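You operate a simulated robot arm through the tools that you are given. There is no shell and no other tool. Be economical: measure what you need, move in short steps, check, and stop when the job is done.

Carry out the task below with a simulated two-armed robot. There is one attempt and no reset: what you move stays moved.

## Task
On the front table, fold the blue cloth in half.

It is judged by the outcome, as a careful person would: the job done as asked, and still so three seconds after it is handed in. It fails if anything else is knocked over, pushed out of place, dropped, spilled or broken. Flat cloth is picked up by pressing the open fingertips on it (5 to 10 N) and closing them slowly along it; thin cloth reads only 2 to 8 mm in the jaws.

## Robot
Two 7-joint arms with two-finger grippers on one trunk, on a base that drives. Base frame: it is fixed to the floor where the robot stands at the start and does not move with it; the origin is under the middle of the robot, x ahead of it, y to its left, z up; the surface under the hand at the start is at about z = 0.8. Lengths are in m, angles in degrees, forces in N, time in s.
The left shoulder is at the start at [0.132, 0.216, 1.038], the right one opposite. With the tool pointing down near the work surface each hand reaches from about 0.38 to 0.88 m from the robot's upright axis, wherever it stands, measured 20 degrees to its own side. Places, roughly: front table [0.7, 0.3, 0.8]. Payload 3.18 kg a hand.
Tool frame (each hand has its own): the origin (TCP) lies between the finger pads and is the grasp point; the fingertips stand 0.03 m ahead of it; z points along the fingers, y is the line along which they close. Largest opening 0.144 m; the body of the gripper starts 0.103 m behind the TCP.
Orientation is told as [roll, pitch, yaw] about the base's x, y, z axes, in that order, counted from this pose: with the fingers straight down and closing along the base's y, the tool's x points along the base's -x, its y along +y and its z along -z.

## Interface
- The arms move only by the tool nudge_tool. It takes "left_increments", "right_increments" or both (then of equal length, played together; a hand with none holds still); each is a list of rows, each a list of 7 numbers: the shift along the tool's x, y, z in m, then the turn, a rotation vector about the tool's x, y, z in degrees, then the closure, from 0 (fully open) to 1 (shut). In form: [[dx, dy, dz, rx, ry, rz, gripper], ...]. A call has 1 to 20 rows; each row is the pose to reach, as a shift and turn from the pose commanded when the call began, along the tool's axes at that moment. A row lasts 0.2 s, in which the tool goes at most 0.05 m and 8.6 degrees; a call with a longer step from one row to the next is refused whole, and so is a gripper value outside its range. A pose out of reach is approached as far as the arm can. The call stops where the force on the tool passes 40 N (or 10 N more than at its start, if that is more) or the arm is blocked; 0.2 s more then pass. The fingers move at their own pace and stop on an object; they squeeze with about 34 N. The grip force told is the motor's: it shows also when the fingers shut on nothing. Time passes only in rows, and 0.2 s behind the last, so rows that repeat a pose let the fingers close. The reply holds the time, the measured pose of the TCP, the force on the tool along the base axes, the opening and the grip force, in the units named above and with some noise, with the torque about the TCP (base axes, N m) and any sound that the robot's microphone picked up, and new pictures: "pictures" is both (left out), scene, wrist or none (wrist: the cameras of the hands that moved).
- Cameras (640 x 400 px; columns grow to the right, rows downward): "scene" is now at [0.2598, 0.0167, 1.2098]; the picture's right is [0.16, -0.99, 0.00], its down [-0.71, -0.11, -0.69] and it looks along [0.69, 0.11, -0.72] (base axes); focal length 214 px, centre (320, 200). "left" rides on the left gripper at [0.076, -0.016, -0.143] in its tool frame; the picture's right is [0.21, 0.98, 0.00], its down [-0.84, 0.18, -0.51] and it looks along [-0.50, 0.11, 0.86] (tool axes); focal length 218 px, centre (320, 200). "right" rides on the right gripper at [0.076, 0.016, -0.143] in its tool frame; the picture's right is [-0.21, 0.98, 0.00], its down [-0.84, -0.18, -0.51] and it looks along [-0.50, -0.11, 0.86] (tool axes); focal length 218 px, centre (320, 200). There is no depth. A picture from a camera that has moved, and an enlarged one, comes with that camera's place and axes in the base frame and with its lens. The place of the scene camera against the robot may be out by one fixed shift of up to 0.018 m in any direction.
- move_column(by): slides the trunk up (or, below 0, down) by that many m; the arms and the scene camera ride with it, the base frame stays. It gives what a move gives, with no picture.
- steer(legs): drives the robot by 1 to 6 legs, each [ahead, left, turn to the left] in m, m and degrees, along the robot's own axes; the way and the turn of a leg run together, so that a leg with both is an arc; at most 1.5 m and 180 degrees a leg. The arms and the cameras ride along, it lands a little off, and it stops where it bumps. It gives what a move gives, and a new picture of the scene camera.
- pan_tilt(pan, tilt): turns the head with the scene camera to pan (to the left, within 80 degrees either way) and tilt (down, from -29 to 69), counted from straight ahead of the robot. It gives what a move gives, and a new picture of the scene camera.
- inspect(camera, box): a new picture of the part [left, top, right, bottom] of that camera's present view, enlarged. No time passes.
- hand_in(): hands the job in; it is judged then, once.

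Go step by step. Nothing tells you exact positions but the pictures and the camera data: compare them with the known pose of the tool, close in by small moves and look again before you grip or let go. The budget is 120 turns and 260 pictures, counting those below and the enlarged ones. Unless the task says otherwise, let go and move clear before handing in, and close with one line.

The tools are called after ">>>" by a JSON object that holds its "fn" and its "kwargs". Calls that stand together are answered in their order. nudge_tool: Moves the arms, as the interface text tells. Its arguments: {"type":"object","properties":{"left_increments":{"type":"array","items":{"type":"array","items":{"type":"number"}}},"right_increments":{"type":"array","items":{"type":"array","items":{"type":"number"}}},"pictures":{"type":"string","enum":["both","scene","wrist","none"]}},"required":[]} The other tools are called the same way: move_column (by) slides the trunk up or down; steer (legs) drives the base; pan_tilt (pan, tilt) turns the head that bears the scene camera; inspect (camera, box) takes an enlarged picture of a part of a camera's view; hand_in () hands the job in.

At the start:

```text
time_s: 0.0
left_position: [0.4716, 0.3227, 0.9552]
left_tcp_rot: [0.0, 0.0, 0.1]
left_wrist_force: [-0.2, -0.2, 0.2]
left_ft_torque: [-0.03, 0.0, -0.02]
left_width: 0.144
left_finger_force: 0.0
right_position: [0.4137, -0.0623, 1.0237]
right_tcp_rot: [0.0, -0.1, 0.0]
right_wrist_force: [-0.2, -0.4, 1.3]
right_ft_torque: [0.02, 0.02, 0.01]
right_width: 0.144
right_finger_force: 0.0
trunk travel left (down, up): [-0.125, 0.244]
robot x, y, heading: [0.0008, 0.0001, -0.0]
head pan, tilt: [9.0, 46.1]
```

scene: 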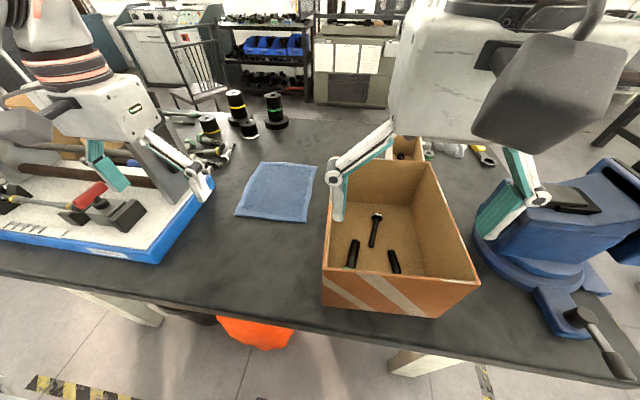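
right: 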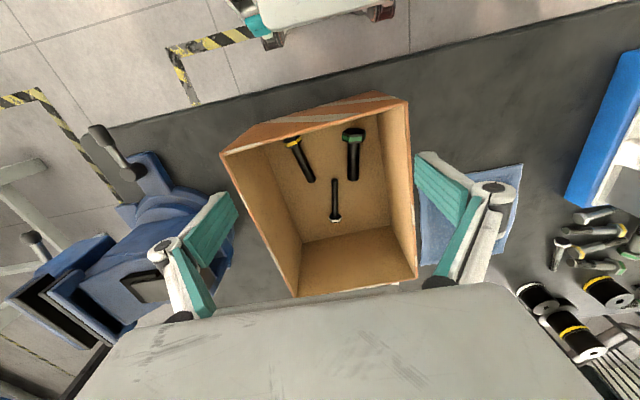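
left: 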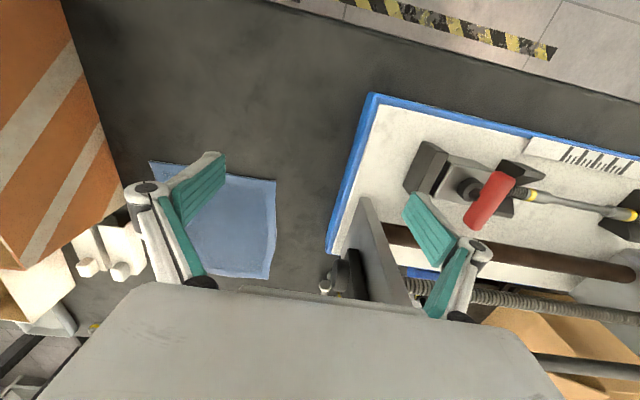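

The cloth lies at about x 0.57–0.80, y 0.10–0.285, with the box wall at about y 0.04 and its top at about z 0.93. I plan to fold the near edge onto the far edge with both hands. First I'll raise both hands and turn them 90° so the fingers close along x.

>>> {"fn": "nudge_tool", "kwargs": {"left_increments": [[0, 0, -0.02, 0, 0, 0, 0], [0, 0, -0.04, 0, 0, 8.2, 0], [0, 0, -0.06, 0, 0, 16.4, 0], [0, 0, -0.08, 0, 0, 24.6, 0], [0, 0, -0.1, 0, 0, 32.8, 0], [0, 0, -0.1, 0, 0, 41, 0], [0, 0, -0.1, 0, 0, 49.2, 0], [0, 0, -0.1, 0, 0, 57.4, 0], [0, 0, -0.1, 0, 0, 65.6, 0], [0, 0, -0.1, 0, 0, 73.8, 0], [0, 0, -0.1, 0, 0, 82, 0], [0, 0, -0.1, 0, 0, 90, 0]], "right_increments": [[0, 0, -0.02, 0, 0, 0, 0], [0, 0, -0.04, 0, 0, -8.2, 0], [0, 0, -0.05, 0, 0, -16.4, 0], [0, 0, -0.05, 0, 0, -24.6, 0], [0, 0, -0.05, 0, 0, -32.8, 0], [0, 0, -0.05, 0, 0, -41, 0], [0, 0, -0.05, 0, 0, -49.2, 0], [0, 0, -0.05, 0, 0, -57.4, 0], [0, 0, -0.05, 0, 0, -65.6, 0], [0, 0, -0.05, 0, 0, -73.8, 0], [0, 0, -0.05, 0, 0, -82, 0], [0, 0, -0.05, 0, 0, -90, 0]], "pictures": "both"}}

```text
time_s: 1.2
left_position: [0.4816, 0.3239, 1.0171]
left_tcp_rot: [0.0, 0.2, -30.1]
left_wrist_force: [-13.6, 10.5, 7.1]
left_ft_torque: [0.48, -0.29, 1.42]
left_width: 0.1441
left_finger_force: 0.0
left hand out of reach, approached as far as the arm can: row 3, 4, 5, 6
right_position: [0.414, -0.0609, 1.0742]
right_tcp_rot: [0.0, 0.0, 31.3]
right_wrist_force: [1.0, -0.6, -0.2]
right_ft_torque: [0.08, 0.1, -0.01]
right_width: 0.144
right_finger_force: 0.0
trunk travel left (down, up): [-0.125, 0.244]
robot x, y, heading: [0.0007, 0.0056, 0.1]
head pan, tilt: [9.0, 46.1]
stopped in row 6 (left hand): the force on the tool passed its limit at 48 N (the readings are from after the stop); the commanded pose is now the measured one
camera scene: at [0.2588, 0.0174, 1.21], right [0.16, -0.99, 0.0], down [-0.71, -0.11, -0.69], along [0.69, 0.11, -0.72], focal length 214 px, centre (320, 200)
camera right: at [0.34, -0.0891, 1.2175], right [-0.33, 0.94, 0.0], down [0.81, 0.28, 0.51], along [0.48, 0.17, -0.86], focal length 218 px, centre (320, 200)
camera left: at [0.4079, 0.3483, 1.1592], right [0.31, 0.95, 0.0], down [0.82, -0.27, 0.51], along [0.48, -0.16, -0.86], focal length 218 px, centre (320, 200)
```

scene: 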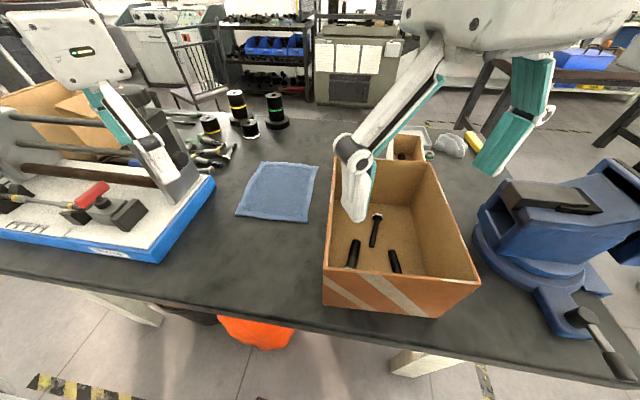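
right: 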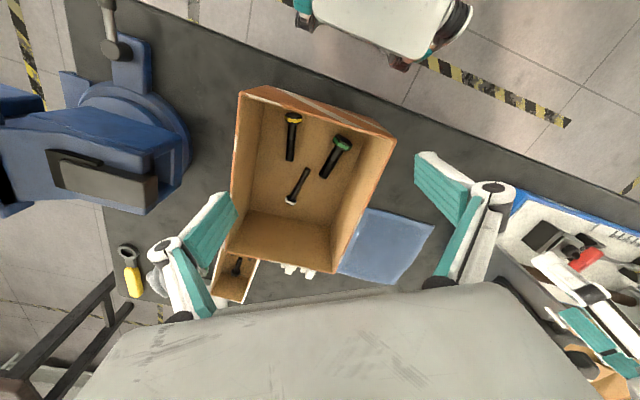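
left: 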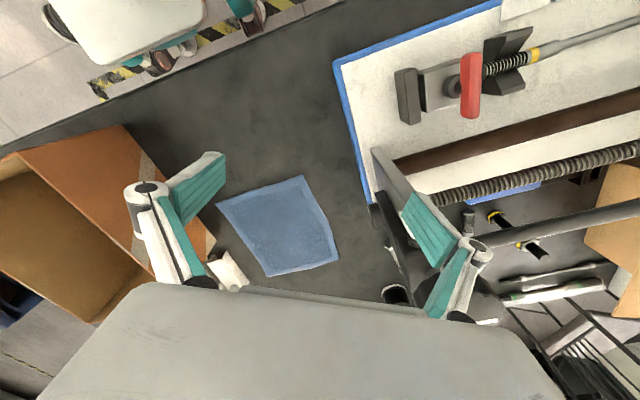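

The left hand touched something, most likely the upright plate of the lathe-like fixture on its left. I'll look closer before moving it.

>>> {"fn": "inspect", "kwargs": {"camera": "scene", "box": [0, 0, 320, 260]}}

>>> {"fn": "inspect", "kwargs": {"camera": "left", "box": [320, 120, 540, 330]}}

```text
1.54 times, centred on (160, 130) of scene
camera zoom: at [0.2588, 0.0174, 1.21], right [0.16, -0.99, 0.0], down [-0.71, -0.11, -0.69], along [0.69, 0.11, -0.72], focal length 330 px, centre (566, 308)
```

zoom: 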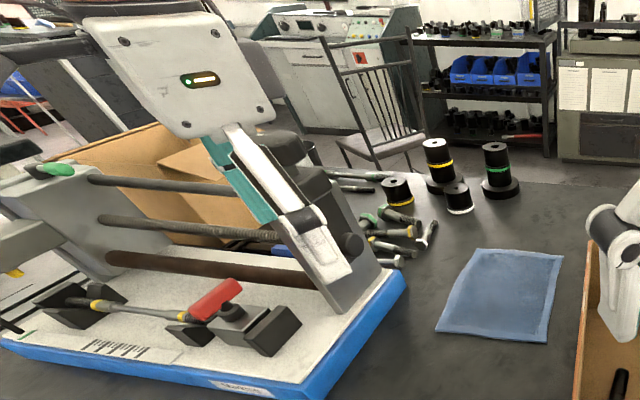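

```text
1.90 times, centred on (430, 225) of left
camera zoom: at [0.4079, 0.3483, 1.1592], right [0.31, 0.95, 0.0], down [0.82, -0.27, 0.51], along [0.48, -0.16, -0.86], focal length 416 px, centre (110, 152)
```

zoom: 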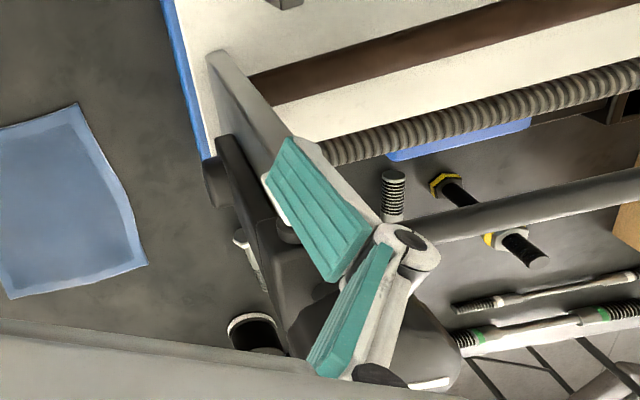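

The left finger is pressing the upright from its outer side. I'll ease it back along the force, then lift it well clear while the right hand holds still.

>>> {"fn": "nudge_tool", "kwargs": {"left_increments": [[0.01, 0, 0, 0, 0, 0, 0], [0.015, 0, -0.01, 0, 0, 0, 0], [0.015, 0, -0.04, 0, 0, 0, 0], [0.015, 0, -0.07, 0, 0, 0, 0], [0.015, 0, -0.1, 0, 0, 0, 0], [0.015, 0, -0.13, 0, 0, 0, 0]], "pictures": "both"}}

```text
time_s: 2.5
left_position: [0.4865, 0.3273, 1.0172]
left_tcp_rot: [-0.4, 0.5, -29.9]
left_wrist_force: [-18.0, 2.8, -1.5]
left_ft_torque: [-0.1, -0.09, 1.27]
left_width: 0.1415
left_finger_force: 0.1
left hand out of reach, approached as far as the arm can: row 1, 2, 3, 4, 5, 6
right_position: [0.4132, -0.0621, 1.0735]
right_tcp_rot: [-0.1, 0.1, 31.5]
right_wrist_force: [-0.4, -0.2, 0.1]
right_ft_torque: [-0.03, 0.03, 0.04]
right_width: 0.1441
right_finger_force: 0.0
trunk travel left (down, up): [-0.125, 0.244]
robot x, y, heading: [-0.001, -0.0006, 0.4]
head pan, tilt: [9.0, 46.1]
stopped in row 6 (left hand): the force on the tool passed its limit at 43 N (the readings are from after the stop); the commanded pose is now the measured one
camera scene: at [0.2569, 0.0186, 1.21], right [0.16, -0.99, 0.0], down [-0.71, -0.12, -0.69], along [0.69, 0.11, -0.72], focal length 214 px, centre (320, 200)
camera left: at [0.4119, 0.3505, 1.1592], right [0.31, 0.95, -0.01], down [0.83, -0.26, 0.5], along [0.47, -0.16, -0.87], focal length 218 px, centre (320, 200)
```

scene: 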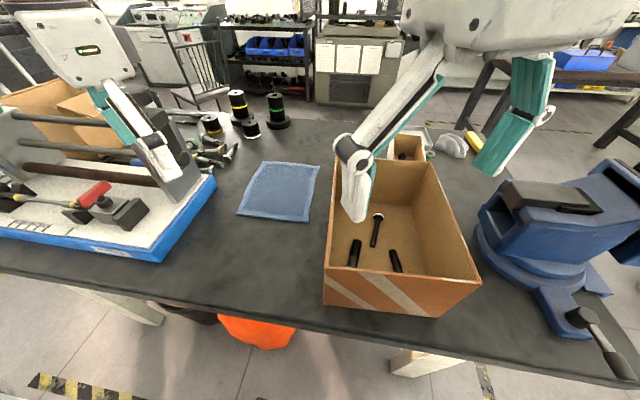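
left: 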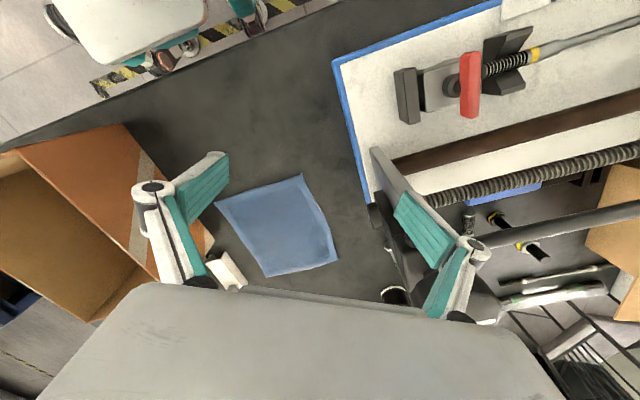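

The hand can't rise here by arm alone; it hits its reach limit at about z 1.017. I'll back it off in −x first, then lift with the trunk.

>>> {"fn": "nudge_tool", "kwargs": {"left_increments": [[0.009, -0.005, 0, 0, 0, 0, 0], [0.017, -0.01, 0, 0, 0, 0, 0]], "pictures": "none"}}

```text
time_s: 3.1
left_position: [0.4741, 0.3244, 1.0094]
left_tcp_rot: [-0.1, 0.2, -30.1]
left_wrist_force: [-1.0, 1.1, 5.4]
left_ft_torque: [0.32, -0.22, 0.08]
left_width: 0.1459
left_finger_force: 0.1
left hand out of reach, approached as far as the arm can: row 1, 2
right_position: [0.4144, -0.0614, 1.0748]
right_tcp_rot: [0.0, 0.0, 31.4]
right_wrist_force: [0.2, 0.0, 0.6]
right_ft_torque: [-0.05, 0.0, -0.01]
right_width: 0.1438
right_finger_force: 0.1
trunk travel left (down, up): [-0.125, 0.244]
robot x, y, heading: [0.0003, 0.0014, 0.2]
head pan, tilt: [9.0, 46.1]
```

Contact in x and y is now gone, with about 5 N left upward. I'll raise the trunk.

>>> {"fn": "move_column", "kwargs": {"by": 0.12}}

>>> {"fn": "inspect", "kwargs": {"camera": "scene", "box": [0, 0, 640, 400]}}

>>> {"fn": "inspect", "kwargs": {"camera": "left", "box": [0, 0, 640, 400]}}

```text
time_s: 4.6
left_position: [0.4736, 0.3248, 1.1274]
left_tcp_rot: [-0.3, 0.5, -30.2]
left_wrist_force: [0.1, 0.1, 0.2]
left_ft_torque: [0.0, -0.02, -0.01]
left_width: 0.1441
left_finger_force: 0.1
right_position: [0.4147, -0.0608, 1.1944]
right_tcp_rot: [0.1, 0.0, 31.5]
right_wrist_force: [0.6, 0.0, 0.6]
right_ft_torque: [0.0, 0.04, -0.02]
right_width: 0.1437
right_finger_force: 0.0
trunk travel left (down, up): [-0.245, 0.124]
robot x, y, heading: [-0.0002, 0.0013, 0.2]
head pan, tilt: [9.0, 46.1]
```

```text
1.00 times, centred on (320, 200) of scene (not enlarged: the box is as wide or as high as the picture)
camera zoom: at [0.1536, 0.0177, 1.3412], right [0.16, -0.99, 0.0], down [-0.71, -0.12, -0.69], along [0.68, 0.11, -0.72], focal length 214 px, centre (320, 200)
```

zoom: 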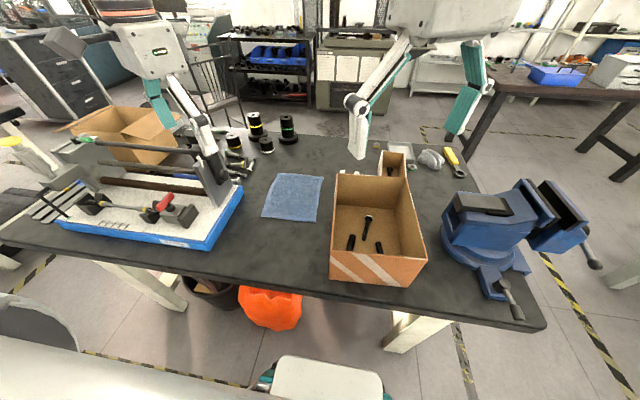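

```text
1.00 times, centred on (320, 200) of left (not enlarged: the box is as wide or as high as the picture)
camera zoom: at [0.3999, 0.3488, 1.2708], right [0.31, 0.95, 0.0], down [0.82, -0.27, 0.5], along [0.47, -0.16, -0.87], focal length 218 px, centre (320, 200)
```

zoom: 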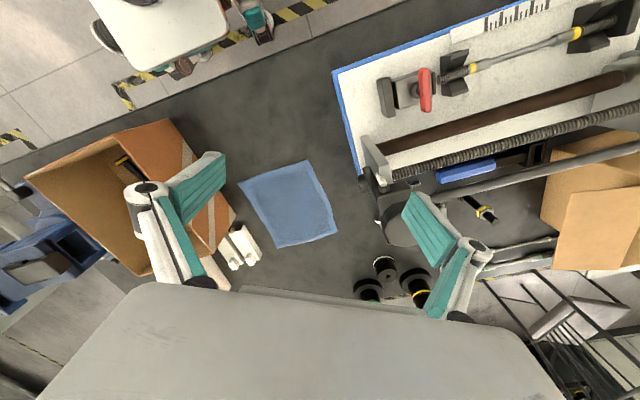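

Clear of the fixture, and nothing was displaced. Next I'll bring both hands over the cloth area while finishing the 90° turn.

>>> {"fn": "nudge_tool", "kwargs": {"left_increments": [[-0.029, -0.01, 0, 0, 0, 0, 0], [-0.058, -0.02, 0, 0, 0, 0, 0], [-0.087, -0.031, 0, 0, 0, 0, 0], [-0.087, -0.031, 0, 0, 0, 8.5, 0], [-0.087, -0.031, 0, 0, 0, 17, 0], [-0.087, -0.031, 0, 0, 0, 25.5, 0], [-0.087, -0.031, 0, 0, 0, 34, 0], [-0.087, -0.031, 0, 0, 0, 42.5, 0], [-0.087, -0.031, 0, 0, 0, 51, 0], [-0.087, -0.031, 0, 0, 0, 59.8, 0]], "right_increments": [[-0.039, 0, 0, 0, 0, 0, 0], [-0.078, 0, 0, 0, 0, 0, 0], [-0.116, 0, 0, 0, 0, 0, 0], [-0.116, 0, 0, 0, 0, -8.5, 0], [-0.116, 0, 0, 0, 0, -17, 0], [-0.116, 0, 0, 0, 0, -25.5, 0], [-0.116, 0, 0, 0, 0, -34, 0], [-0.116, 0, 0, 0, 0, -42.5, 0], [-0.116, 0, 0, 0, 0, -51, 0], [-0.116, 0, 0, 0, 0, -58.6, 0]], "pictures": "both"}}

```text
refused: row 10 steps farther than a row can; nothing moved
```

>>> {"fn": "nudge_tool", "kwargs": {"left_increments": [[-0.029, -0.01, 0, 0, 0, 0, 0], [-0.058, -0.02, 0, 0, 0, 0, 0], [-0.087, -0.031, 0, 0, 0, 0, 0], [-0.087, -0.031, 0, 0, 0, 8.5, 0], [-0.087, -0.031, 0, 0, 0, 17, 0], [-0.087, -0.031, 0, 0, 0, 25.5, 0], [-0.087, -0.031, 0, 0, 0, 34, 0], [-0.087, -0.031, 0, 0, 0, 42.5, 0], [-0.087, -0.031, 0, 0, 0, 51, 0], [-0.087, -0.031, 0, 0, 0, 59.5, 0]], "right_increments": [[-0.039, 0, 0, 0, 0, 0, 0], [-0.078, 0, 0, 0, 0, 0, 0], [-0.116, 0, 0, 0, 0, 0, 0], [-0.116, 0, 0, 0, 0, -8.5, 0], [-0.116, 0, 0, 0, 0, -17, 0], [-0.116, 0, 0, 0, 0, -25.5, 0], [-0.116, 0, 0, 0, 0, -34, 0], [-0.116, 0, 0, 0, 0, -42.5, 0], [-0.116, 0, 0, 0, 0, -51, 0], [-0.116, 0, 0, 0, 0, -58.6, 0]], "pictures": "both"}}

```text
time_s: 6.8
left_position: [0.5317, 0.2605, 1.127]
left_tcp_rot: [-0.4, -0.4, -89.4]
left_wrist_force: [-0.3, 2.3, 0.0]
left_ft_torque: [-0.21, -0.08, 0.01]
left_width: 0.1443
left_finger_force: 0.1
right_position: [0.4861, -0.0221, 1.1399]
right_tcp_rot: [-6.6, -24.0, 56.1]
right_wrist_force: [-1.4, 1.5, 0.4]
right_ft_torque: [-0.21, -0.07, -0.13]
right_width: 0.1443
right_finger_force: 0.0
right hand out of reach, approached as far as the arm can: row 1, 2, 3, 4, 5, 6, 7, 8, 9, 10
trunk travel left (down, up): [-0.245, 0.124]
robot x, y, heading: [0.001, 0.0021, 0.4]
head pan, tilt: [9.0, 46.1]
camera scene: at [0.1507, 0.0245, 1.3418], right [0.16, -0.99, 0.01], down [-0.71, -0.12, -0.69], along [0.69, 0.11, -0.72], focal length 214 px, centre (320, 200)
camera right: at [0.388, -0.11, 1.2373], right [-0.67, 0.74, -0.02], down [0.41, 0.39, 0.82], along [0.61, 0.55, -0.57], focal length 218 px, centre (320, 200)
camera left: at [0.5133, 0.3384, 1.2696], right [0.98, 0.22, -0.01], down [0.19, -0.84, 0.51], along [0.1, -0.5, -0.86], focal length 218 px, centre (320, 200)
```

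scene: 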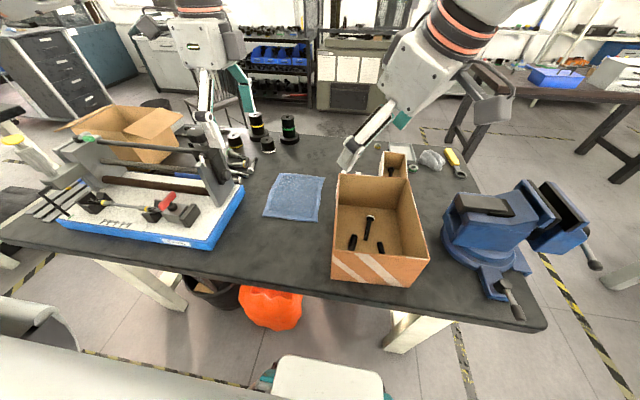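
right: 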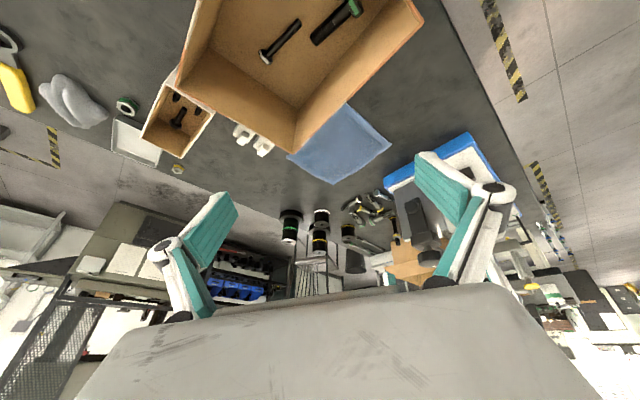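
left: 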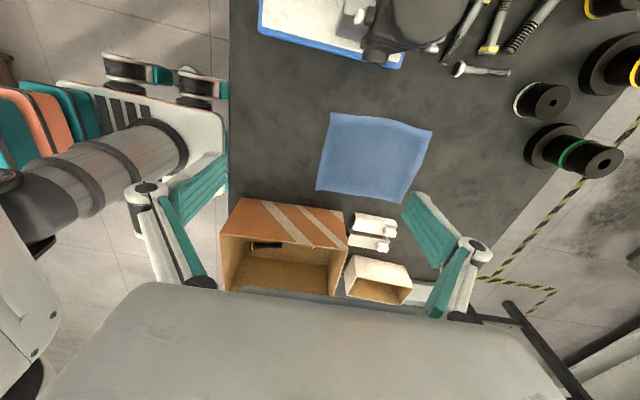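

The left hand is placed well. The right hand was asked too high and tilted, so I'll lower it back into reach and shift both hands right, ahead of driving the base left.

>>> {"fn": "nudge_tool", "kwargs": {"left_increments": [[0, 0, 0, 0, 0, 0, 0], [0, 0, 0, 0, 0, 0, 0], [-0.02, 0, 0, 0, 0, 0, 0], [-0.05, 0, 0, 0, 0, 0, 0], [-0.08, 0, 0, 0, 0, 0, 0], [-0.1, 0, 0, 0, 0, 0, 0]], "right_increments": [[0.03, 0.01, 0.03, 0, 0, 0, 0], [0.06, 0.02, 0.06, 0, 0, 0, 0], [0.08, 0.04, 0.08, 0, 0, 0, 0], [0.1, 0.05, 0.1, 0, 0, 0, 0], [0.1, 0.05, 0.1, 0, 0, 0, 0], [0.1, 0.05, 0.1, 0, 0, 0, 0]], "pictures": "scene"}}

```text
time_s: 8.2
left_position: [0.5327, 0.156, 1.1284]
left_tcp_rot: [-0.4, -0.1, -89.4]
left_wrist_force: [0.8, -0.6, 0.1]
left_ft_torque: [0.04, 0.01, 0.0]
left_width: 0.1439
left_finger_force: 0.0
right_position: [0.4364, -0.0498, 0.9995]
right_tcp_rot: [-6.3, -24.2, 55.9]
right_wrist_force: [0.0, 0.0, -0.4]
right_ft_torque: [0.04, 0.05, 0.02]
right_width: 0.144
right_finger_force: 0.1
trunk travel left (down, up): [-0.245, 0.124]
robot x, y, heading: [-0.0005, 0.001, -0.0]
head pan, tilt: [9.0, 46.1]
camera scene: at [0.153, 0.0171, 1.3415], right [0.16, -0.99, 0.0], down [-0.71, -0.12, -0.69], along [0.68, 0.11, -0.72], focal length 214 px, centre (320, 200)
```

scene: 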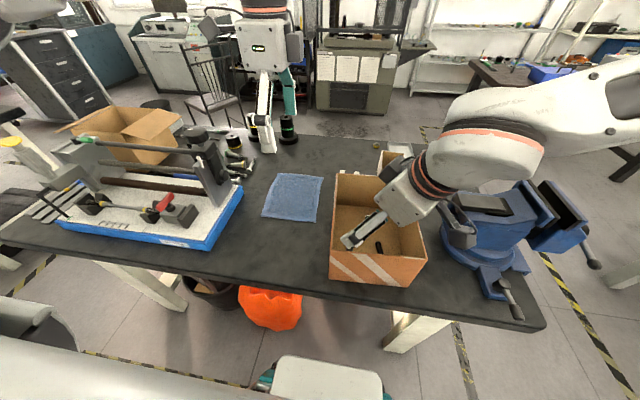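

The right hand's tilt carried over and it is now low, near the box. I'll raise it and undo the tilt.

>>> {"fn": "nudge_tool", "kwargs": {"right_increments": [[0, 0, -0.03, 0, 0, 0, 0], [0, 0, -0.06, 0, 0, 0, 0], [0, 0, -0.06, -2, 8, 0, 0], [0, 0, -0.06, -4.2, 16, 0, 0], [0, 0, -0.06, -6.3, 24, 0, 0], [0, 0, -0.06, -6.3, 24, 0, 0]], "pictures": "scene"}}

```text
time_s: 9.6
left_position: [0.5317, 0.157, 1.1297]
left_tcp_rot: [-0.5, 0.0, -89.6]
left_wrist_force: [0.1, -0.2, -0.7]
left_ft_torque: [-0.01, 0.05, 0.02]
left_width: 0.1441
left_finger_force: 0.0
right_position: [0.4163, -0.0649, 1.0526]
right_tcp_rot: [-1.7, -8.2, 54.7]
right_wrist_force: [-1.4, -0.1, 0.7]
right_ft_torque: [0.0, 0.01, -0.02]
right_width: 0.1438
right_finger_force: 0.1
right hand out of reach, approached as far as the arm can: row 5, 6
trunk travel left (down, up): [-0.245, 0.124]
robot x, y, heading: [-0.0013, 0.002, 0.3]
head pan, tilt: [9.0, 46.1]
camera scene: at [0.1528, 0.0178, 1.3415], right [0.16, -0.99, 0.0], down [-0.71, -0.12, -0.69], along [0.68, 0.11, -0.72], focal length 214 px, centre (320, 200)
```

scene: 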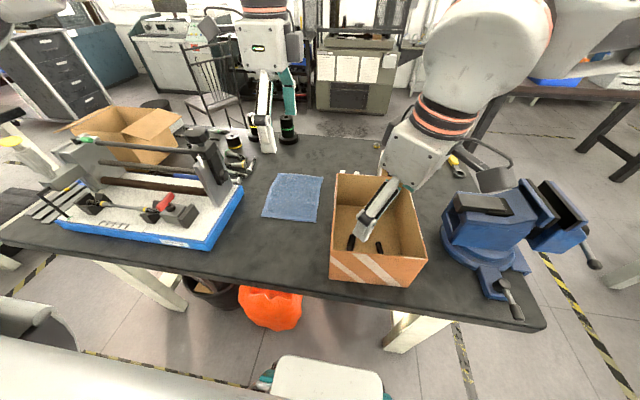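

The right arm is near a joint limit this close to the body. I'll move it outward and finish levelling.

>>> {"fn": "nudge_tool", "kwargs": {"right_increments": [[-0.02, -0.03, 0, 0, 0, 0, 0], [-0.04, -0.06, 0, 0, 0, 0, 0], [-0.06, -0.085, 0, 0, 0, 0, 0], [-0.06, -0.085, 0, -1.7, 8, 0, 0], [-0.06, -0.085, 0, -1.7, 8, 0, 0]], "pictures": "none"}}

```text
time_s: 10.8
left_position: [0.5331, 0.1574, 1.1287]
left_tcp_rot: [-0.4, 0.1, -89.6]
left_wrist_force: [-0.9, -0.4, -0.4]
left_ft_torque: [-0.02, -0.05, -0.02]
left_width: 0.144
left_finger_force: 0.1
right_position: [0.429, -0.0641, 1.0553]
right_tcp_rot: [-1.8, -8.3, 54.7]
right_wrist_force: [-0.3, -0.2, -1.4]
right_ft_torque: [0.0, 0.0, 0.01]
right_width: 0.1438
right_finger_force: 0.1
right hand out of reach, approached as far as the arm can: row 1, 2, 3, 4, 5
trunk travel left (down, up): [-0.245, 0.124]
robot x, y, heading: [0.0, -0.0022, 0.3]
head pan, tilt: [9.0, 46.1]
```

The right arm appears trapped at a joint limit. I'll unwind its yaw toward the start orientation to recover.

>>> {"fn": "nudge_tool", "kwargs": {"right_increments": [[0, 0, 0, 0, 0, 8, 0], [0, 0, 0, 0, 0, 16, 0], [0, 0, 0, 0, 0, 24, 0], [0, 0, 0, 0, 0, 32, 0], [0, 0, 0, 0, 0, 40, 0], [0, 0, 0, 0, 0, 48, 0], [0, 0, 0, 0, 0, 54, 0]], "pictures": "none"}}

```text
time_s: 12.4
left_position: [0.5323, 0.1573, 1.1299]
left_tcp_rot: [-0.5, 0.0, -89.6]
left_wrist_force: [-0.4, -0.5, -0.5]
left_ft_torque: [0.02, -0.04, 0.0]
left_width: 0.1439
left_finger_force: 0.0
right_position: [0.4262, -0.0659, 1.0559]
right_tcp_rot: [5.7, -6.1, -0.1]
right_wrist_force: [0.4, 0.7, 0.1]
right_ft_torque: [-0.02, 0.01, -0.01]
right_width: 0.1442
right_finger_force: 0.0
trunk travel left (down, up): [-0.245, 0.124]
robot x, y, heading: [-0.0004, 0.0012, 0.3]
head pan, tilt: [9.0, 46.1]
```

>>> {"fn": "nudge_tool", "kwargs": {"right_increments": [[0, 0, 0, 5.7, 6.1, 0, 0], [-0.03, -0.03, 0, 5.7, 6.1, 0, 0], [-0.06, -0.06, 0, 5.7, 6.1, 0, 0], [-0.08, -0.1, 0, 5.7, 6.1, 0, 0]], "pictures": "none"}}

```text
time_s: 13.4
left_position: [0.5329, 0.1549, 1.1298]
left_tcp_rot: [-0.4, 0.0, -89.6]
left_wrist_force: [0.3, -0.7, -0.7]
left_ft_torque: [0.02, -0.01, 0.0]
left_width: 0.1439
left_finger_force: 0.1
right_position: [0.5085, -0.1668, 1.0554]
right_tcp_rot: [0.0, -0.2, 0.4]
right_wrist_force: [-0.6, -0.6, -0.5]
right_ft_torque: [0.01, -0.04, 0.0]
right_width: 0.1441
right_finger_force: 0.0
trunk travel left (down, up): [-0.245, 0.124]
robot x, y, heading: [-0.001, 0.0014, 0.2]
head pan, tilt: [9.0, 46.1]
```

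Recovered. Now I'll yaw the right hand here, in the mirror position of the left.

>>> {"fn": "nudge_tool", "kwargs": {"right_increments": [[0, 0, 0, 0, 0, -8.5, 0], [0, 0, 0, 0, 0, -17, 0], [0, 0, 0, 0, 0, -25.5, 0], [0, 0, 0, 0, 0, -34, 0], [0, 0, 0, 0, 0, -42.5, 0], [0, 0, 0, 0, 0, -51, 0], [0, 0, 0, 0, 0, -59.5, 0], [0, 0, 0, 0, 0, -68, 0], [0, 0, 0, 0, 0, -76.5, 0], [0, 0, 0, 0, 0, -85, 0], [0, 0, 0, 0, 0, -90, 0]], "pictures": "none"}}

```text
time_s: 15.8
left_position: [0.5296, 0.1572, 1.1323]
left_tcp_rot: [0.0, -0.1, -89.6]
left_wrist_force: [-1.3, -0.3, -0.4]
left_ft_torque: [-0.05, -0.15, 0.02]
left_width: 0.1439
left_finger_force: 0.1
right_position: [0.4602, -0.1627, 1.0451]
right_tcp_rot: [-20.1, -13.6, 67.9]
right_wrist_force: [-1.6, 0.8, 0.1]
right_ft_torque: [-0.02, -0.06, -0.04]
right_width: 0.1441
right_finger_force: 0.2
right hand out of reach, approached as far as the arm can: row 4, 5, 6, 7, 8, 9, 10, 11
trunk travel left (down, up): [-0.245, 0.124]
robot x, y, heading: [-0.0004, -0.0013, 0.2]
head pan, tilt: [9.0, 46.1]
```

Positive yaw isn't available on the right arm. I'll unwind and try −90° instead.

>>> {"fn": "nudge_tool", "kwargs": {"right_increments": [[0, 0, 0, 0, 0, 8.5, 0], [0, 0, 0, 0, 0, 17, 0], [0, 0, 0, 0, 0, 25.5, 0], [0, 0, 0, 0, 0, 34, 0], [0, 0, 0, 0, 0, 42.5, 0], [0, 0, 0, 0, 0, 51, 0], [0, 0, 0, 0, 0, 59.5, 0], [0, 0, 0, 0, 0, 67, 0]], "pictures": "none"}}

```text
time_s: 17.6
left_position: [0.5322, 0.1573, 1.1293]
left_tcp_rot: [-0.5, -0.1, -89.6]
left_wrist_force: [0.1, 0.3, -0.1]
left_ft_torque: [0.03, -0.01, -0.01]
left_width: 0.1441
left_finger_force: 0.0
right_position: [0.4661, -0.1648, 1.0405]
right_tcp_rot: [5.3, -23.2, -2.8]
right_wrist_force: [0.0, 0.1, 0.2]
right_ft_torque: [-0.02, 0.03, -0.04]
right_width: 0.1441
right_finger_force: 0.1
trunk travel left (down, up): [-0.245, 0.124]
robot x, y, heading: [-0.0047, -0.002, 0.1]
head pan, tilt: [9.0, 46.1]
```

>>> {"fn": "nudge_tool", "kwargs": {"right_increments": [[0, 0, 0, 2, 8, 0, 0], [0, 0, 0, 4, 16, 0, 0], [0, 0, 0, 5.3, 23.2, 0, 0], [0, 0, 0, 5.3, 23.2, 0, 0]], "pictures": "none"}}

>>> {"fn": "nudge_tool", "kwargs": {"right_increments": [[0, 0, 0, 0, 0, 8.5, 0], [0, 0, 0, 0, 0, 17, 0], [0, 0, 0, 0, 0, 25.5, 0], [0, 0, 0, 0, 0, 34, 0], [0, 0, 0, 0, 0, 42.5, 0], [0, 0, 0, 0, 0, 51, 0], [0, 0, 0, 0, 0, 59.5, 0], [0, 0, 0, 0, 0, 68, 0], [0, 0, 0, 0, 0, 76.5, 0], [0, 0, 0, 0, 0, 85, 0], [0, 0, 0, 0, 0, 90, 0]], "pictures": "none"}}

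```text
time_s: 18.6
left_position: [0.5337, 0.1573, 1.1298]
left_tcp_rot: [-0.4, 0.0, -89.6]
left_wrist_force: [-0.2, 0.1, -0.2]
left_ft_torque: [-0.05, 0.0, 0.03]
left_width: 0.144
left_finger_force: 0.0
right_position: [0.4655, -0.1638, 1.0397]
right_tcp_rot: [-0.3, 0.1, -1.6]
right_wrist_force: [-0.2, -0.3, -0.1]
right_ft_torque: [0.01, -0.01, 0.01]
right_width: 0.1437
right_finger_force: 0.1
trunk travel left (down, up): [-0.245, 0.124]
robot x, y, heading: [0.0003, -0.0024, 0.3]
head pan, tilt: [9.0, 46.1]
```

```text
time_s: 21.0
left_position: [0.5326, 0.1565, 1.1284]
left_tcp_rot: [-0.4, 0.0, -89.5]
left_wrist_force: [0.0, 0.8, -1.2]
left_ft_torque: [0.0, 0.01, -0.02]
left_width: 0.1441
left_finger_force: 0.1
right_position: [0.4663, -0.1637, 1.04]
right_tcp_rot: [0.1, -0.3, -91.6]
right_wrist_force: [0.3, 0.3, 0.3]
right_ft_torque: [-0.02, -0.02, 0.0]
right_width: 0.144
right_finger_force: 0.0
trunk travel left (down, up): [-0.245, 0.124]
robot x, y, heading: [-0.0021, -0.0008, 0.1]
head pan, tilt: [9.0, 46.1]
```

Both hands now close along x and point straight down. Next I'll drive left 0.17 so the cloth is centred between the arms.

>>> {"fn": "steer", "kwargs": {"legs": [[0, 0.17, 0]]}}

```text
time_s: 23.1
left_position: [0.5333, 0.3272, 1.1293]
left_tcp_rot: [-0.4, 0.0, -89.8]
left_wrist_force: [-0.3, -0.5, 0.7]
left_ft_torque: [-0.01, 0.02, -0.02]
left_width: 0.1442
left_finger_force: 0.0
right_position: [0.464, 0.0063, 1.0406]
right_tcp_rot: [0.1, -0.3, -91.9]
right_wrist_force: [-0.5, -0.3, 0.3]
right_ft_torque: [0.0, -0.01, 0.04]
right_width: 0.1439
right_finger_force: 0.0
trunk travel left (down, up): [-0.245, 0.124]
robot x, y, heading: [-0.0027, 0.1725, 0.2]
head pan, tilt: [9.0, 46.1]
camera scene: at [0.1525, 0.1892, 1.3415], right [0.16, -0.99, 0.0], down [-0.71, -0.11, -0.69], along [0.69, 0.11, -0.72], focal length 214 px, centre (320, 200)
```

scene: 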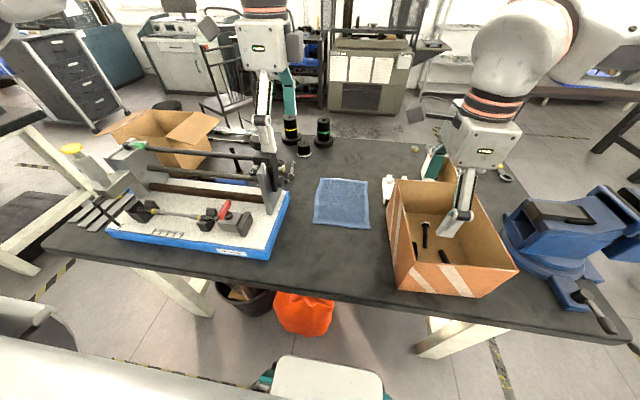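

The cloth is now centred: near edge x≈0.573, y 0.10–0.28; far edge x≈0.80. I'll bring the hands above the near corners.

>>> {"fn": "nudge_tool", "kwargs": {"left_increments": [[-0.01, 0.012, 0.03, 0, 0, 0, 0], [-0.025, 0.025, 0.06, 0, 0, 0, 0], [-0.04, 0.04, 0.09, 0, 0, 0, 0], [-0.055, 0.055, 0.12, 0, 0, 0, 0], [-0.059, 0.067, 0.15, 0, 0, 0, 0], [-0.059, 0.067, 0.15, 0, 0, 0, 0]], "right_increments": [[0.02, 0.03, 0, 0, 0, 0, 0], [0.045, 0.06, 0, 0, 0, 0, 0], [0.07, 0.09, 0.01, 0, 0, 0, 0], [0.09, 0.12, 0.02, 0, 0, -1, 0], [0.116, 0.136, 0.04, 0, 0, -1.9, 0], [0.116, 0.136, 0.06, 0, 0, -1.9, 0]], "pictures": "both"}}

```text
time_s: 24.6
left_position: [0.6008, 0.2679, 0.9774]
left_tcp_rot: [-0.6, 0.2, -89.8]
left_wrist_force: [1.1, 8.9, -17.7]
left_ft_torque: [-0.53, 0.45, 0.19]
left_width: 0.1439
left_finger_force: 0.1
right_position: [0.603, 0.1192, 0.9801]
right_tcp_rot: [0.2, -0.1, -90.0]
right_wrist_force: [-1.5, -10.4, 17.5]
right_ft_torque: [3.07, -0.39, 0.0]
right_width: 0.1438
right_finger_force: 0.0
trunk travel left (down, up): [-0.245, 0.124]
robot x, y, heading: [-0.0039, 0.1742, -0.2]
head pan, tilt: [9.0, 46.1]
camera scene: at [0.152, 0.1881, 1.3417], right [0.16, -0.99, 0.0], down [-0.71, -0.11, -0.69], along [0.69, 0.11, -0.72], focal length 214 px, centre (320, 200)
camera right: at [0.619, 0.1943, 1.1229], right [0.98, -0.21, 0.0], down [-0.18, -0.84, 0.51], along [-0.1, -0.5, -0.86], focal length 218 px, centre (320, 200)
camera left: at [0.5837, 0.3434, 1.122], right [0.98, 0.21, -0.01], down [0.19, -0.84, 0.5], along [0.1, -0.49, -0.86], focal length 218 px, centre (320, 200)
```

scene: 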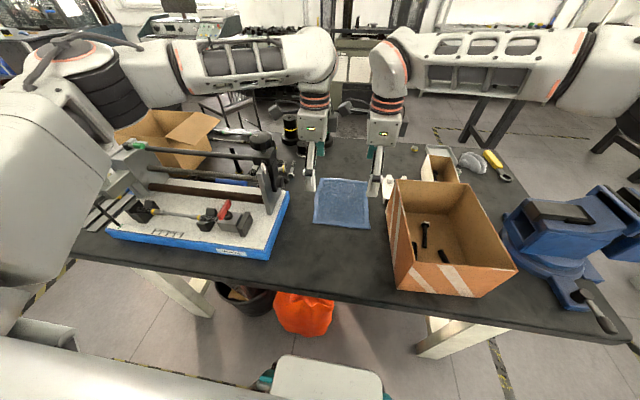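
right: 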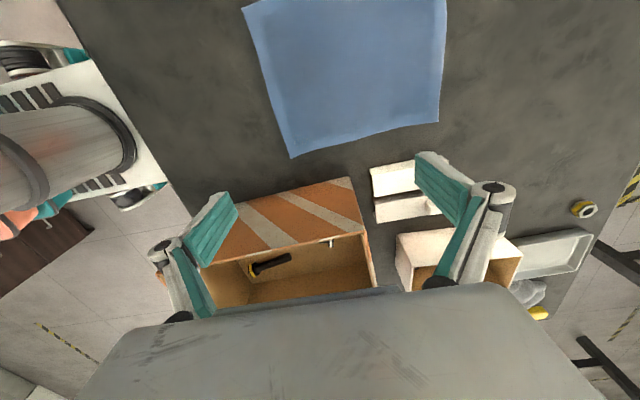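
left: 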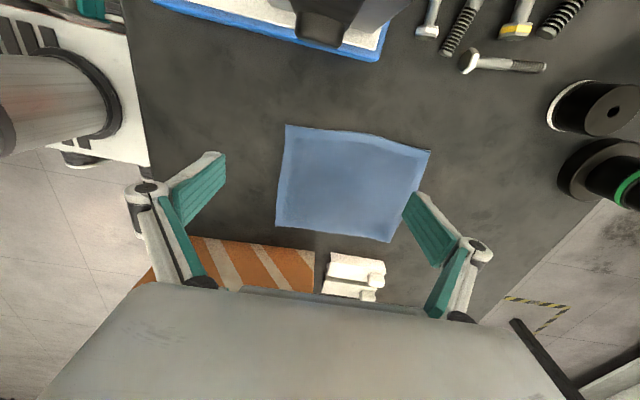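

The two hands just touched each other: the right hand's camera mount met the left hand at 0.149 m spacing. The wrist cameras put the near corners at about (0.547, 0.270) and (0.553, 0.089), and the far corners at x≈0.77. I'll separate the hands, tilt their tops apart by 6°, narrow the jaws and come lower.

>>> {"fn": "nudge_tool", "kwargs": {"left_increments": [[0.015, 0, 0, 0, 0, 0, 0.2], [0.03, 0, 0, 0, 0, 0, 0.4], [0.03, -0.01, 0, 0, -3, 0, 0.6], [0.02, -0.02, 0, 0, -6, 0, 0.7], [0.005, -0.04, 0.03, 0, -6, 0, 0.8], [-0.01, -0.04, 0.06, 0, -6, 0, 0.88], [-0.01, -0.04, 0.09, 0, -6, 0, 0.88], [-0.01, -0.04, 0.1, 0, -6, 0, 0.88]], "right_increments": [[-0.01, 0, 0, 0, 0, 0, 0.2], [-0.02, 0, 0, 0, 0, 0, 0.4], [-0.02, -0.01, 0, 0, 3, 0, 0.6], [-0.02, -0.02, 0, 0, 6, 0, 0.7], [-0.018, -0.0355, 0.03, 0, 6, 0, 0.8], [-0.016, -0.0355, 0.06, 0, 6, 0, 0.88], [-0.016, -0.0355, 0.09, 0, 6, 0, 0.88], [-0.016, -0.0355, 0.1, 0, 6, 0, 0.88]], "pictures": "both"}}

```text
time_s: 26.4
left_position: [0.5577, 0.2549, 0.8802]
left_tcp_rot: [-0.3, -6.2, -89.8]
left_wrist_force: [-0.7, -0.3, 0.1]
left_ft_torque: [0.0, -0.01, 0.0]
left_width: 0.0172
left_finger_force: 0.0
right_position: [0.5668, 0.1019, 0.8783]
right_tcp_rot: [0.0, 5.8, -90.1]
right_wrist_force: [0.1, 0.4, -0.2]
right_ft_torque: [0.01, 0.01, 0.0]
right_width: 0.0175
right_finger_force: 0.0
trunk travel left (down, up): [-0.245, 0.124]
robot x, y, heading: [-0.0011, 0.1682, 0.0]
head pan, tilt: [9.0, 46.1]
camera scene: at [0.1524, 0.1886, 1.3416], right [0.16, -0.99, 0.0], down [-0.71, -0.11, -0.69], along [0.69, 0.11, -0.72], focal length 214 px, centre (320, 200)
camera right: at [0.5828, 0.1633, 1.029], right [0.98, -0.21, -0.02], down [-0.18, -0.89, 0.42], along [-0.11, -0.41, -0.91], focal length 218 px, centre (320, 200)
camera left: at [0.5409, 0.3458, 1.0139], right [0.98, 0.21, -0.03], down [0.19, -0.78, 0.59], along [0.1, -0.58, -0.81], focal length 218 px, centre (320, 200)
```

scene: 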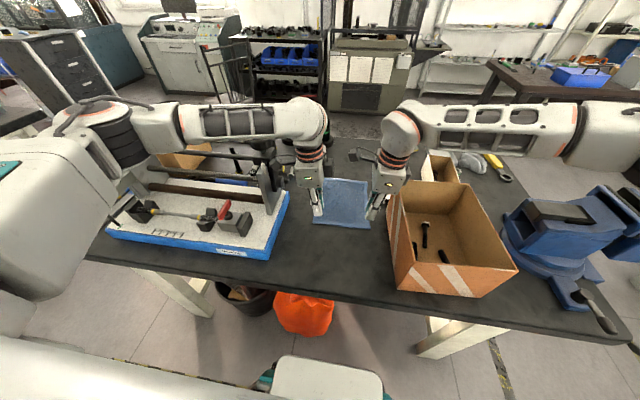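
right: 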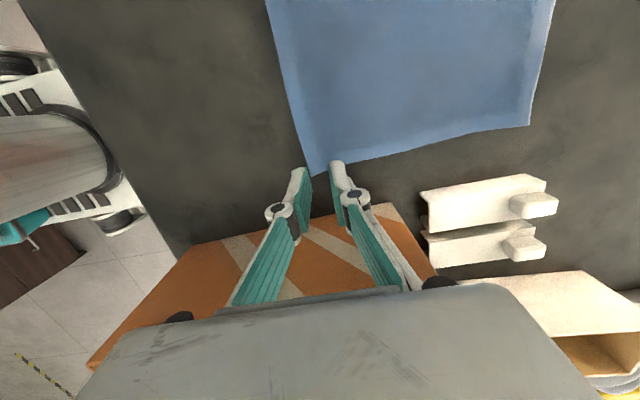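
left: 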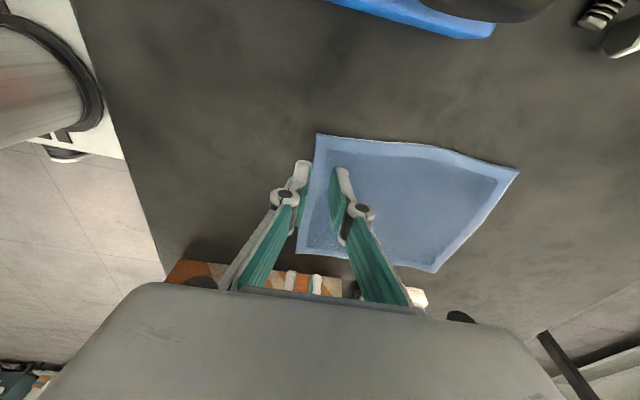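

Both jaws straddle just inside the near edge. I'll shift 4 mm inward and come down to just above the cloth.

>>> {"fn": "nudge_tool", "kwargs": {"left_increments": [[0.002, 0.004, 0.015, 0, 0, 0, 0.88], [0.004, 0.004, 0.03, 0, 0, 0, 0.88], [0.006, 0.004, 0.042, 0, 0, 0, 0.88]], "right_increments": [[-0.002, 0.004, 0.015, 0, 0, 0, 0.88], [-0.004, 0.004, 0.03, 0, 0, 0, 0.88], [-0.006, 0.004, 0.042, 0, 0, 0, 0.88]], "pictures": "wrist"}}

```text
time_s: 27.1
left_position: [0.5605, 0.2576, 0.8366]
left_tcp_rot: [-0.6, -6.1, -89.8]
left_wrist_force: [0.5, -0.6, 0.1]
left_ft_torque: [0.01, 0.01, -0.02]
left_width: 0.0173
left_finger_force: 0.1
right_position: [0.5704, 0.1021, 0.8378]
right_tcp_rot: [0.0, 5.7, -90.0]
right_wrist_force: [-0.5, -0.4, 0.4]
right_ft_torque: [0.04, -0.02, -0.06]
right_width: 0.0172
right_finger_force: 0.1
trunk travel left (down, up): [-0.245, 0.124]
robot x, y, heading: [-0.002, 0.1727, -0.1]
head pan, tilt: [9.0, 46.1]
camera right: at [0.5876, 0.1622, 0.9868], right [0.98, -0.21, -0.02], down [-0.18, -0.89, 0.42], along [-0.11, -0.41, -0.91], focal length 218 px, centre (320, 200)
camera left: at [0.5442, 0.3479, 0.9704], right [0.98, 0.21, -0.03], down [0.19, -0.78, 0.59], along [0.1, -0.58, -0.81], focal length 218 px, centre (320, 200)
```

right: 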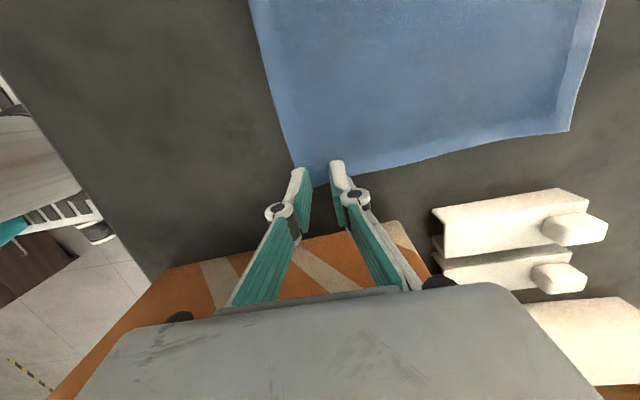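
left: 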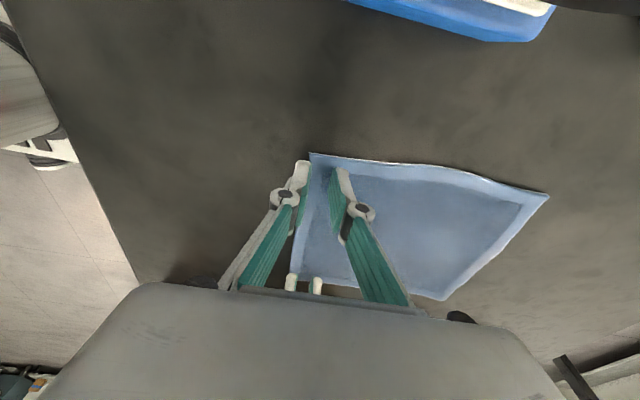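

The right finger is barely on its corner, so I'll shift it 8 mm inward and then descend to light contact.

>>> {"fn": "nudge_tool", "kwargs": {"left_increments": [[0, 0.001, 0, 0, 0, 0, 0.88], [0, 0.001, 0.003, 0, 0, 0, 0.88], [0, 0.001, 0.006, 0, 0, 0, 0.88], [0, 0.001, 0.006, 0, 0, 0, 0.88]], "right_increments": [[0.008, 0, 0, 0, 0, 0, 0.88], [0.008, 0, 0.003, 0, 0, 0, 0.88], [0.008, 0, 0.006, 0, 0, 0, 0.88], [0.008, 0, 0.006, 0, 0, 0, 0.88]], "pictures": "none"}}

```text
time_s: 28.1
left_position: [0.5634, 0.2557, 0.8332]
left_tcp_rot: [-0.1, -6.2, -89.9]
left_wrist_force: [0.4, -0.4, 1.0]
left_ft_torque: [0.01, 0.01, 0.0]
left_width: 0.0174
left_finger_force: 0.0
right_position: [0.5724, 0.1082, 0.8333]
right_tcp_rot: [0.3, 5.6, -90.1]
right_wrist_force: [0.1, -0.6, 3.7]
right_ft_torque: [0.0, -0.01, 0.01]
right_width: 0.0171
right_finger_force: 0.0
trunk travel left (down, up): [-0.245, 0.124]
robot x, y, heading: [-0.0026, 0.1744, 0.2]
head pan, tilt: [9.0, 46.1]
```

>>> {"fn": "nudge_tool", "kwargs": {"left_increments": [[0, 0, 0.001, 0, 0, 0, 0.88], [0, 0, 0.002, 0, 0, 0, 0.88]], "right_increments": [[0, 0, 0.0005, 0, 0, 0, 0.88], [0, 0, 0.001, 0, 0, 0, 0.88]], "pictures": "none"}}

```text
time_s: 28.8
left_position: [0.5627, 0.2557, 0.8338]
left_tcp_rot: [0.1, -6.0, -89.7]
left_wrist_force: [-0.5, -0.3, 1.9]
left_ft_torque: [0.03, -0.05, -0.03]
left_width: 0.017
left_finger_force: 0.1
right_position: [0.5712, 0.1074, 0.8333]
right_tcp_rot: [0.1, 5.8, -90.0]
right_wrist_force: [0.6, 1.0, 2.1]
right_ft_torque: [-0.01, -0.01, 0.02]
right_width: 0.0168
right_finger_force: 0.1
trunk travel left (down, up): [-0.245, 0.124]
robot x, y, heading: [-0.0021, 0.1754, -0.4]
head pan, tilt: [9.0, 46.1]
```

>>> {"fn": "nudge_tool", "kwargs": {"left_increments": [[0, 0, 0.002, 0, 0, 0, 0.88], [0, 0, 0.004, 0, 0, 0, 0.88], [0, 0, 0.004, 0, 0, 0, 0.88]], "right_increments": [[0, 0, 0.002, 0, 0, 0, 0.88], [0, 0, 0.004, 0, 0, 0, 0.88], [0, 0, 0.004, 0, 0, 0, 0.88]], "pictures": "wrist"}}

```text
time_s: 29.6
left_position: [0.5629, 0.2555, 0.8323]
left_tcp_rot: [0.2, -6.2, -89.9]
left_wrist_force: [4.0, 4.7, 29.3]
left_ft_torque: [0.41, -0.22, -0.01]
left_width: 0.0163
left_finger_force: 0.1
right_position: [0.5702, 0.1069, 0.8313]
right_tcp_rot: [0.4, 5.8, -90.0]
right_wrist_force: [1.3, -0.5, 20.9]
right_ft_torque: [-0.16, 0.06, -0.01]
right_width: 0.0167
right_finger_force: 0.0
trunk travel left (down, up): [-0.245, 0.124]
robot x, y, heading: [-0.0013, 0.1738, -0.0]
head pan, tilt: [9.0, 46.1]
camera right: at [0.5855, 0.1681, 0.9819], right [0.98, -0.21, -0.01], down [-0.18, -0.89, 0.42], along [-0.1, -0.41, -0.91], focal length 218 px, centre (320, 200)
camera left: at [0.5446, 0.3463, 0.9649], right [0.98, 0.21, -0.02], down [0.18, -0.78, 0.6], along [0.11, -0.59, -0.8], focal length 218 px, centre (320, 200)
```

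right: 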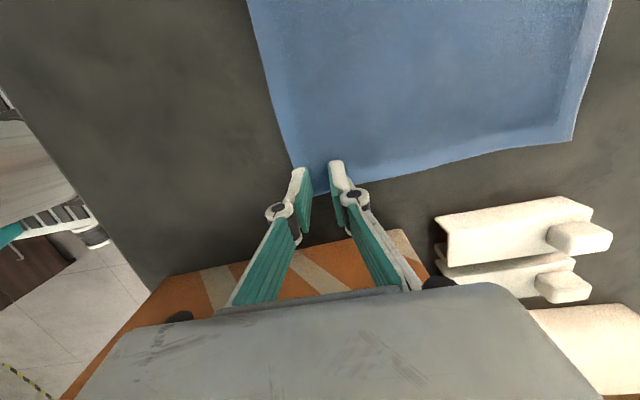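
left: 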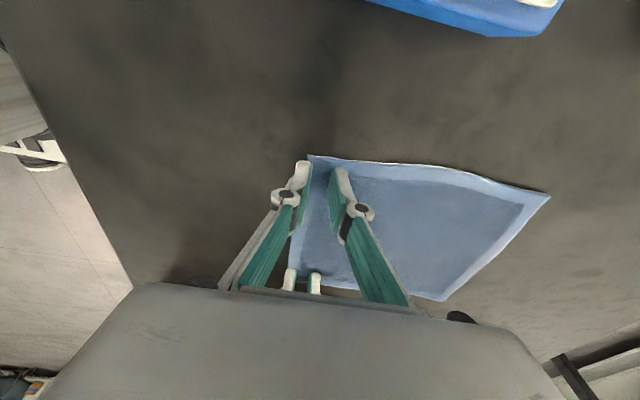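

The press is too hard, and the near fingers sit right at the edge rather than on the cloth. I'll lift 4 mm, shift 6 mm inward and press again more gently.

>>> {"fn": "nudge_tool", "kwargs": {"left_increments": [[0, 0, -0.005, 0, 0, 0, 0.88], [0, 0.006, -0.005, 0, 0, 0, 0.88], [0, 0.006, -0.003, 0, 0, 0, 0.88], [0, 0.006, -0.0022, 0, 0, 0, 0.88], [0, 0.006, -0.0022, 0, 0, 0, 0.88]], "right_increments": [[0, 0, -0.005, 0, 0, 0, 0.88], [0, 0.006, -0.005, 0, 0, 0, 0.88], [0, 0.006, -0.003, 0, 0, 0, 0.88], [0, 0.006, -0.0014, 0, 0, 0, 0.88], [0, 0.006, -0.0014, 0, 0, 0, 0.88]], "pictures": "none"}}

>>> {"fn": "inspect", "kwargs": {"camera": "left", "box": [240, 120, 420, 300]}}

>>> {"fn": "inspect", "kwargs": {"camera": "right", "box": [230, 100, 410, 280]}}

```text
time_s: 30.8
left_position: [0.5648, 0.2558, 0.8323]
left_tcp_rot: [0.2, -6.0, -89.9]
left_wrist_force: [-1.0, -0.4, 3.6]
left_ft_torque: [0.05, 0.04, 0.0]
left_width: 0.0166
left_finger_force: 0.0
right_position: [0.5741, 0.1076, 0.8338]
right_tcp_rot: [0.4, 5.7, -90.0]
right_wrist_force: [0.0, -0.8, 2.0]
right_ft_torque: [-0.02, 0.02, 0.01]
right_width: 0.0168
right_finger_force: 0.0
trunk travel left (down, up): [-0.245, 0.124]
robot x, y, heading: [-0.0011, 0.1734, 0.1]
head pan, tilt: [9.0, 46.1]
```

```text
2.22 times, centred on (330, 210) of left
camera zoom: at [0.5467, 0.3466, 0.966], right [0.98, 0.21, -0.02], down [0.18, -0.78, 0.59], along [0.11, -0.58, -0.8], focal length 485 px, centre (298, 178)
```

zoom: 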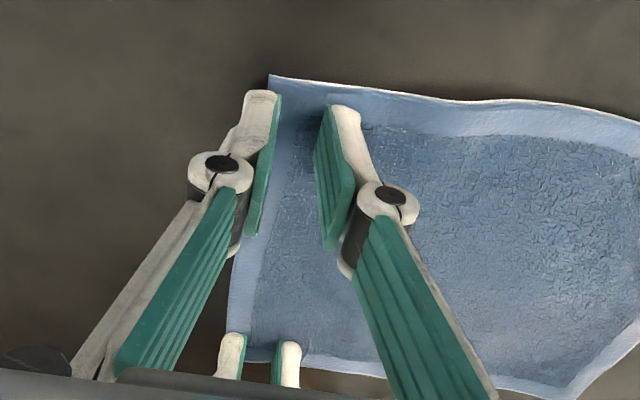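

```text
2.22 times, centred on (320, 190) of right
camera zoom: at [0.5884, 0.1679, 0.9832], right [0.98, -0.21, -0.01], down [-0.18, -0.89, 0.42], along [-0.1, -0.41, -0.91], focal length 485 px, centre (320, 222)
```

zoom: 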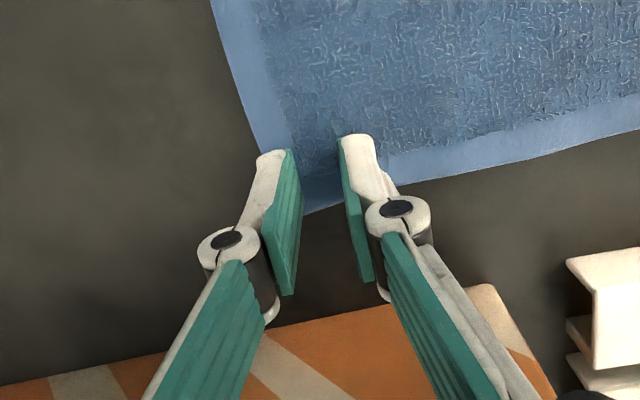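

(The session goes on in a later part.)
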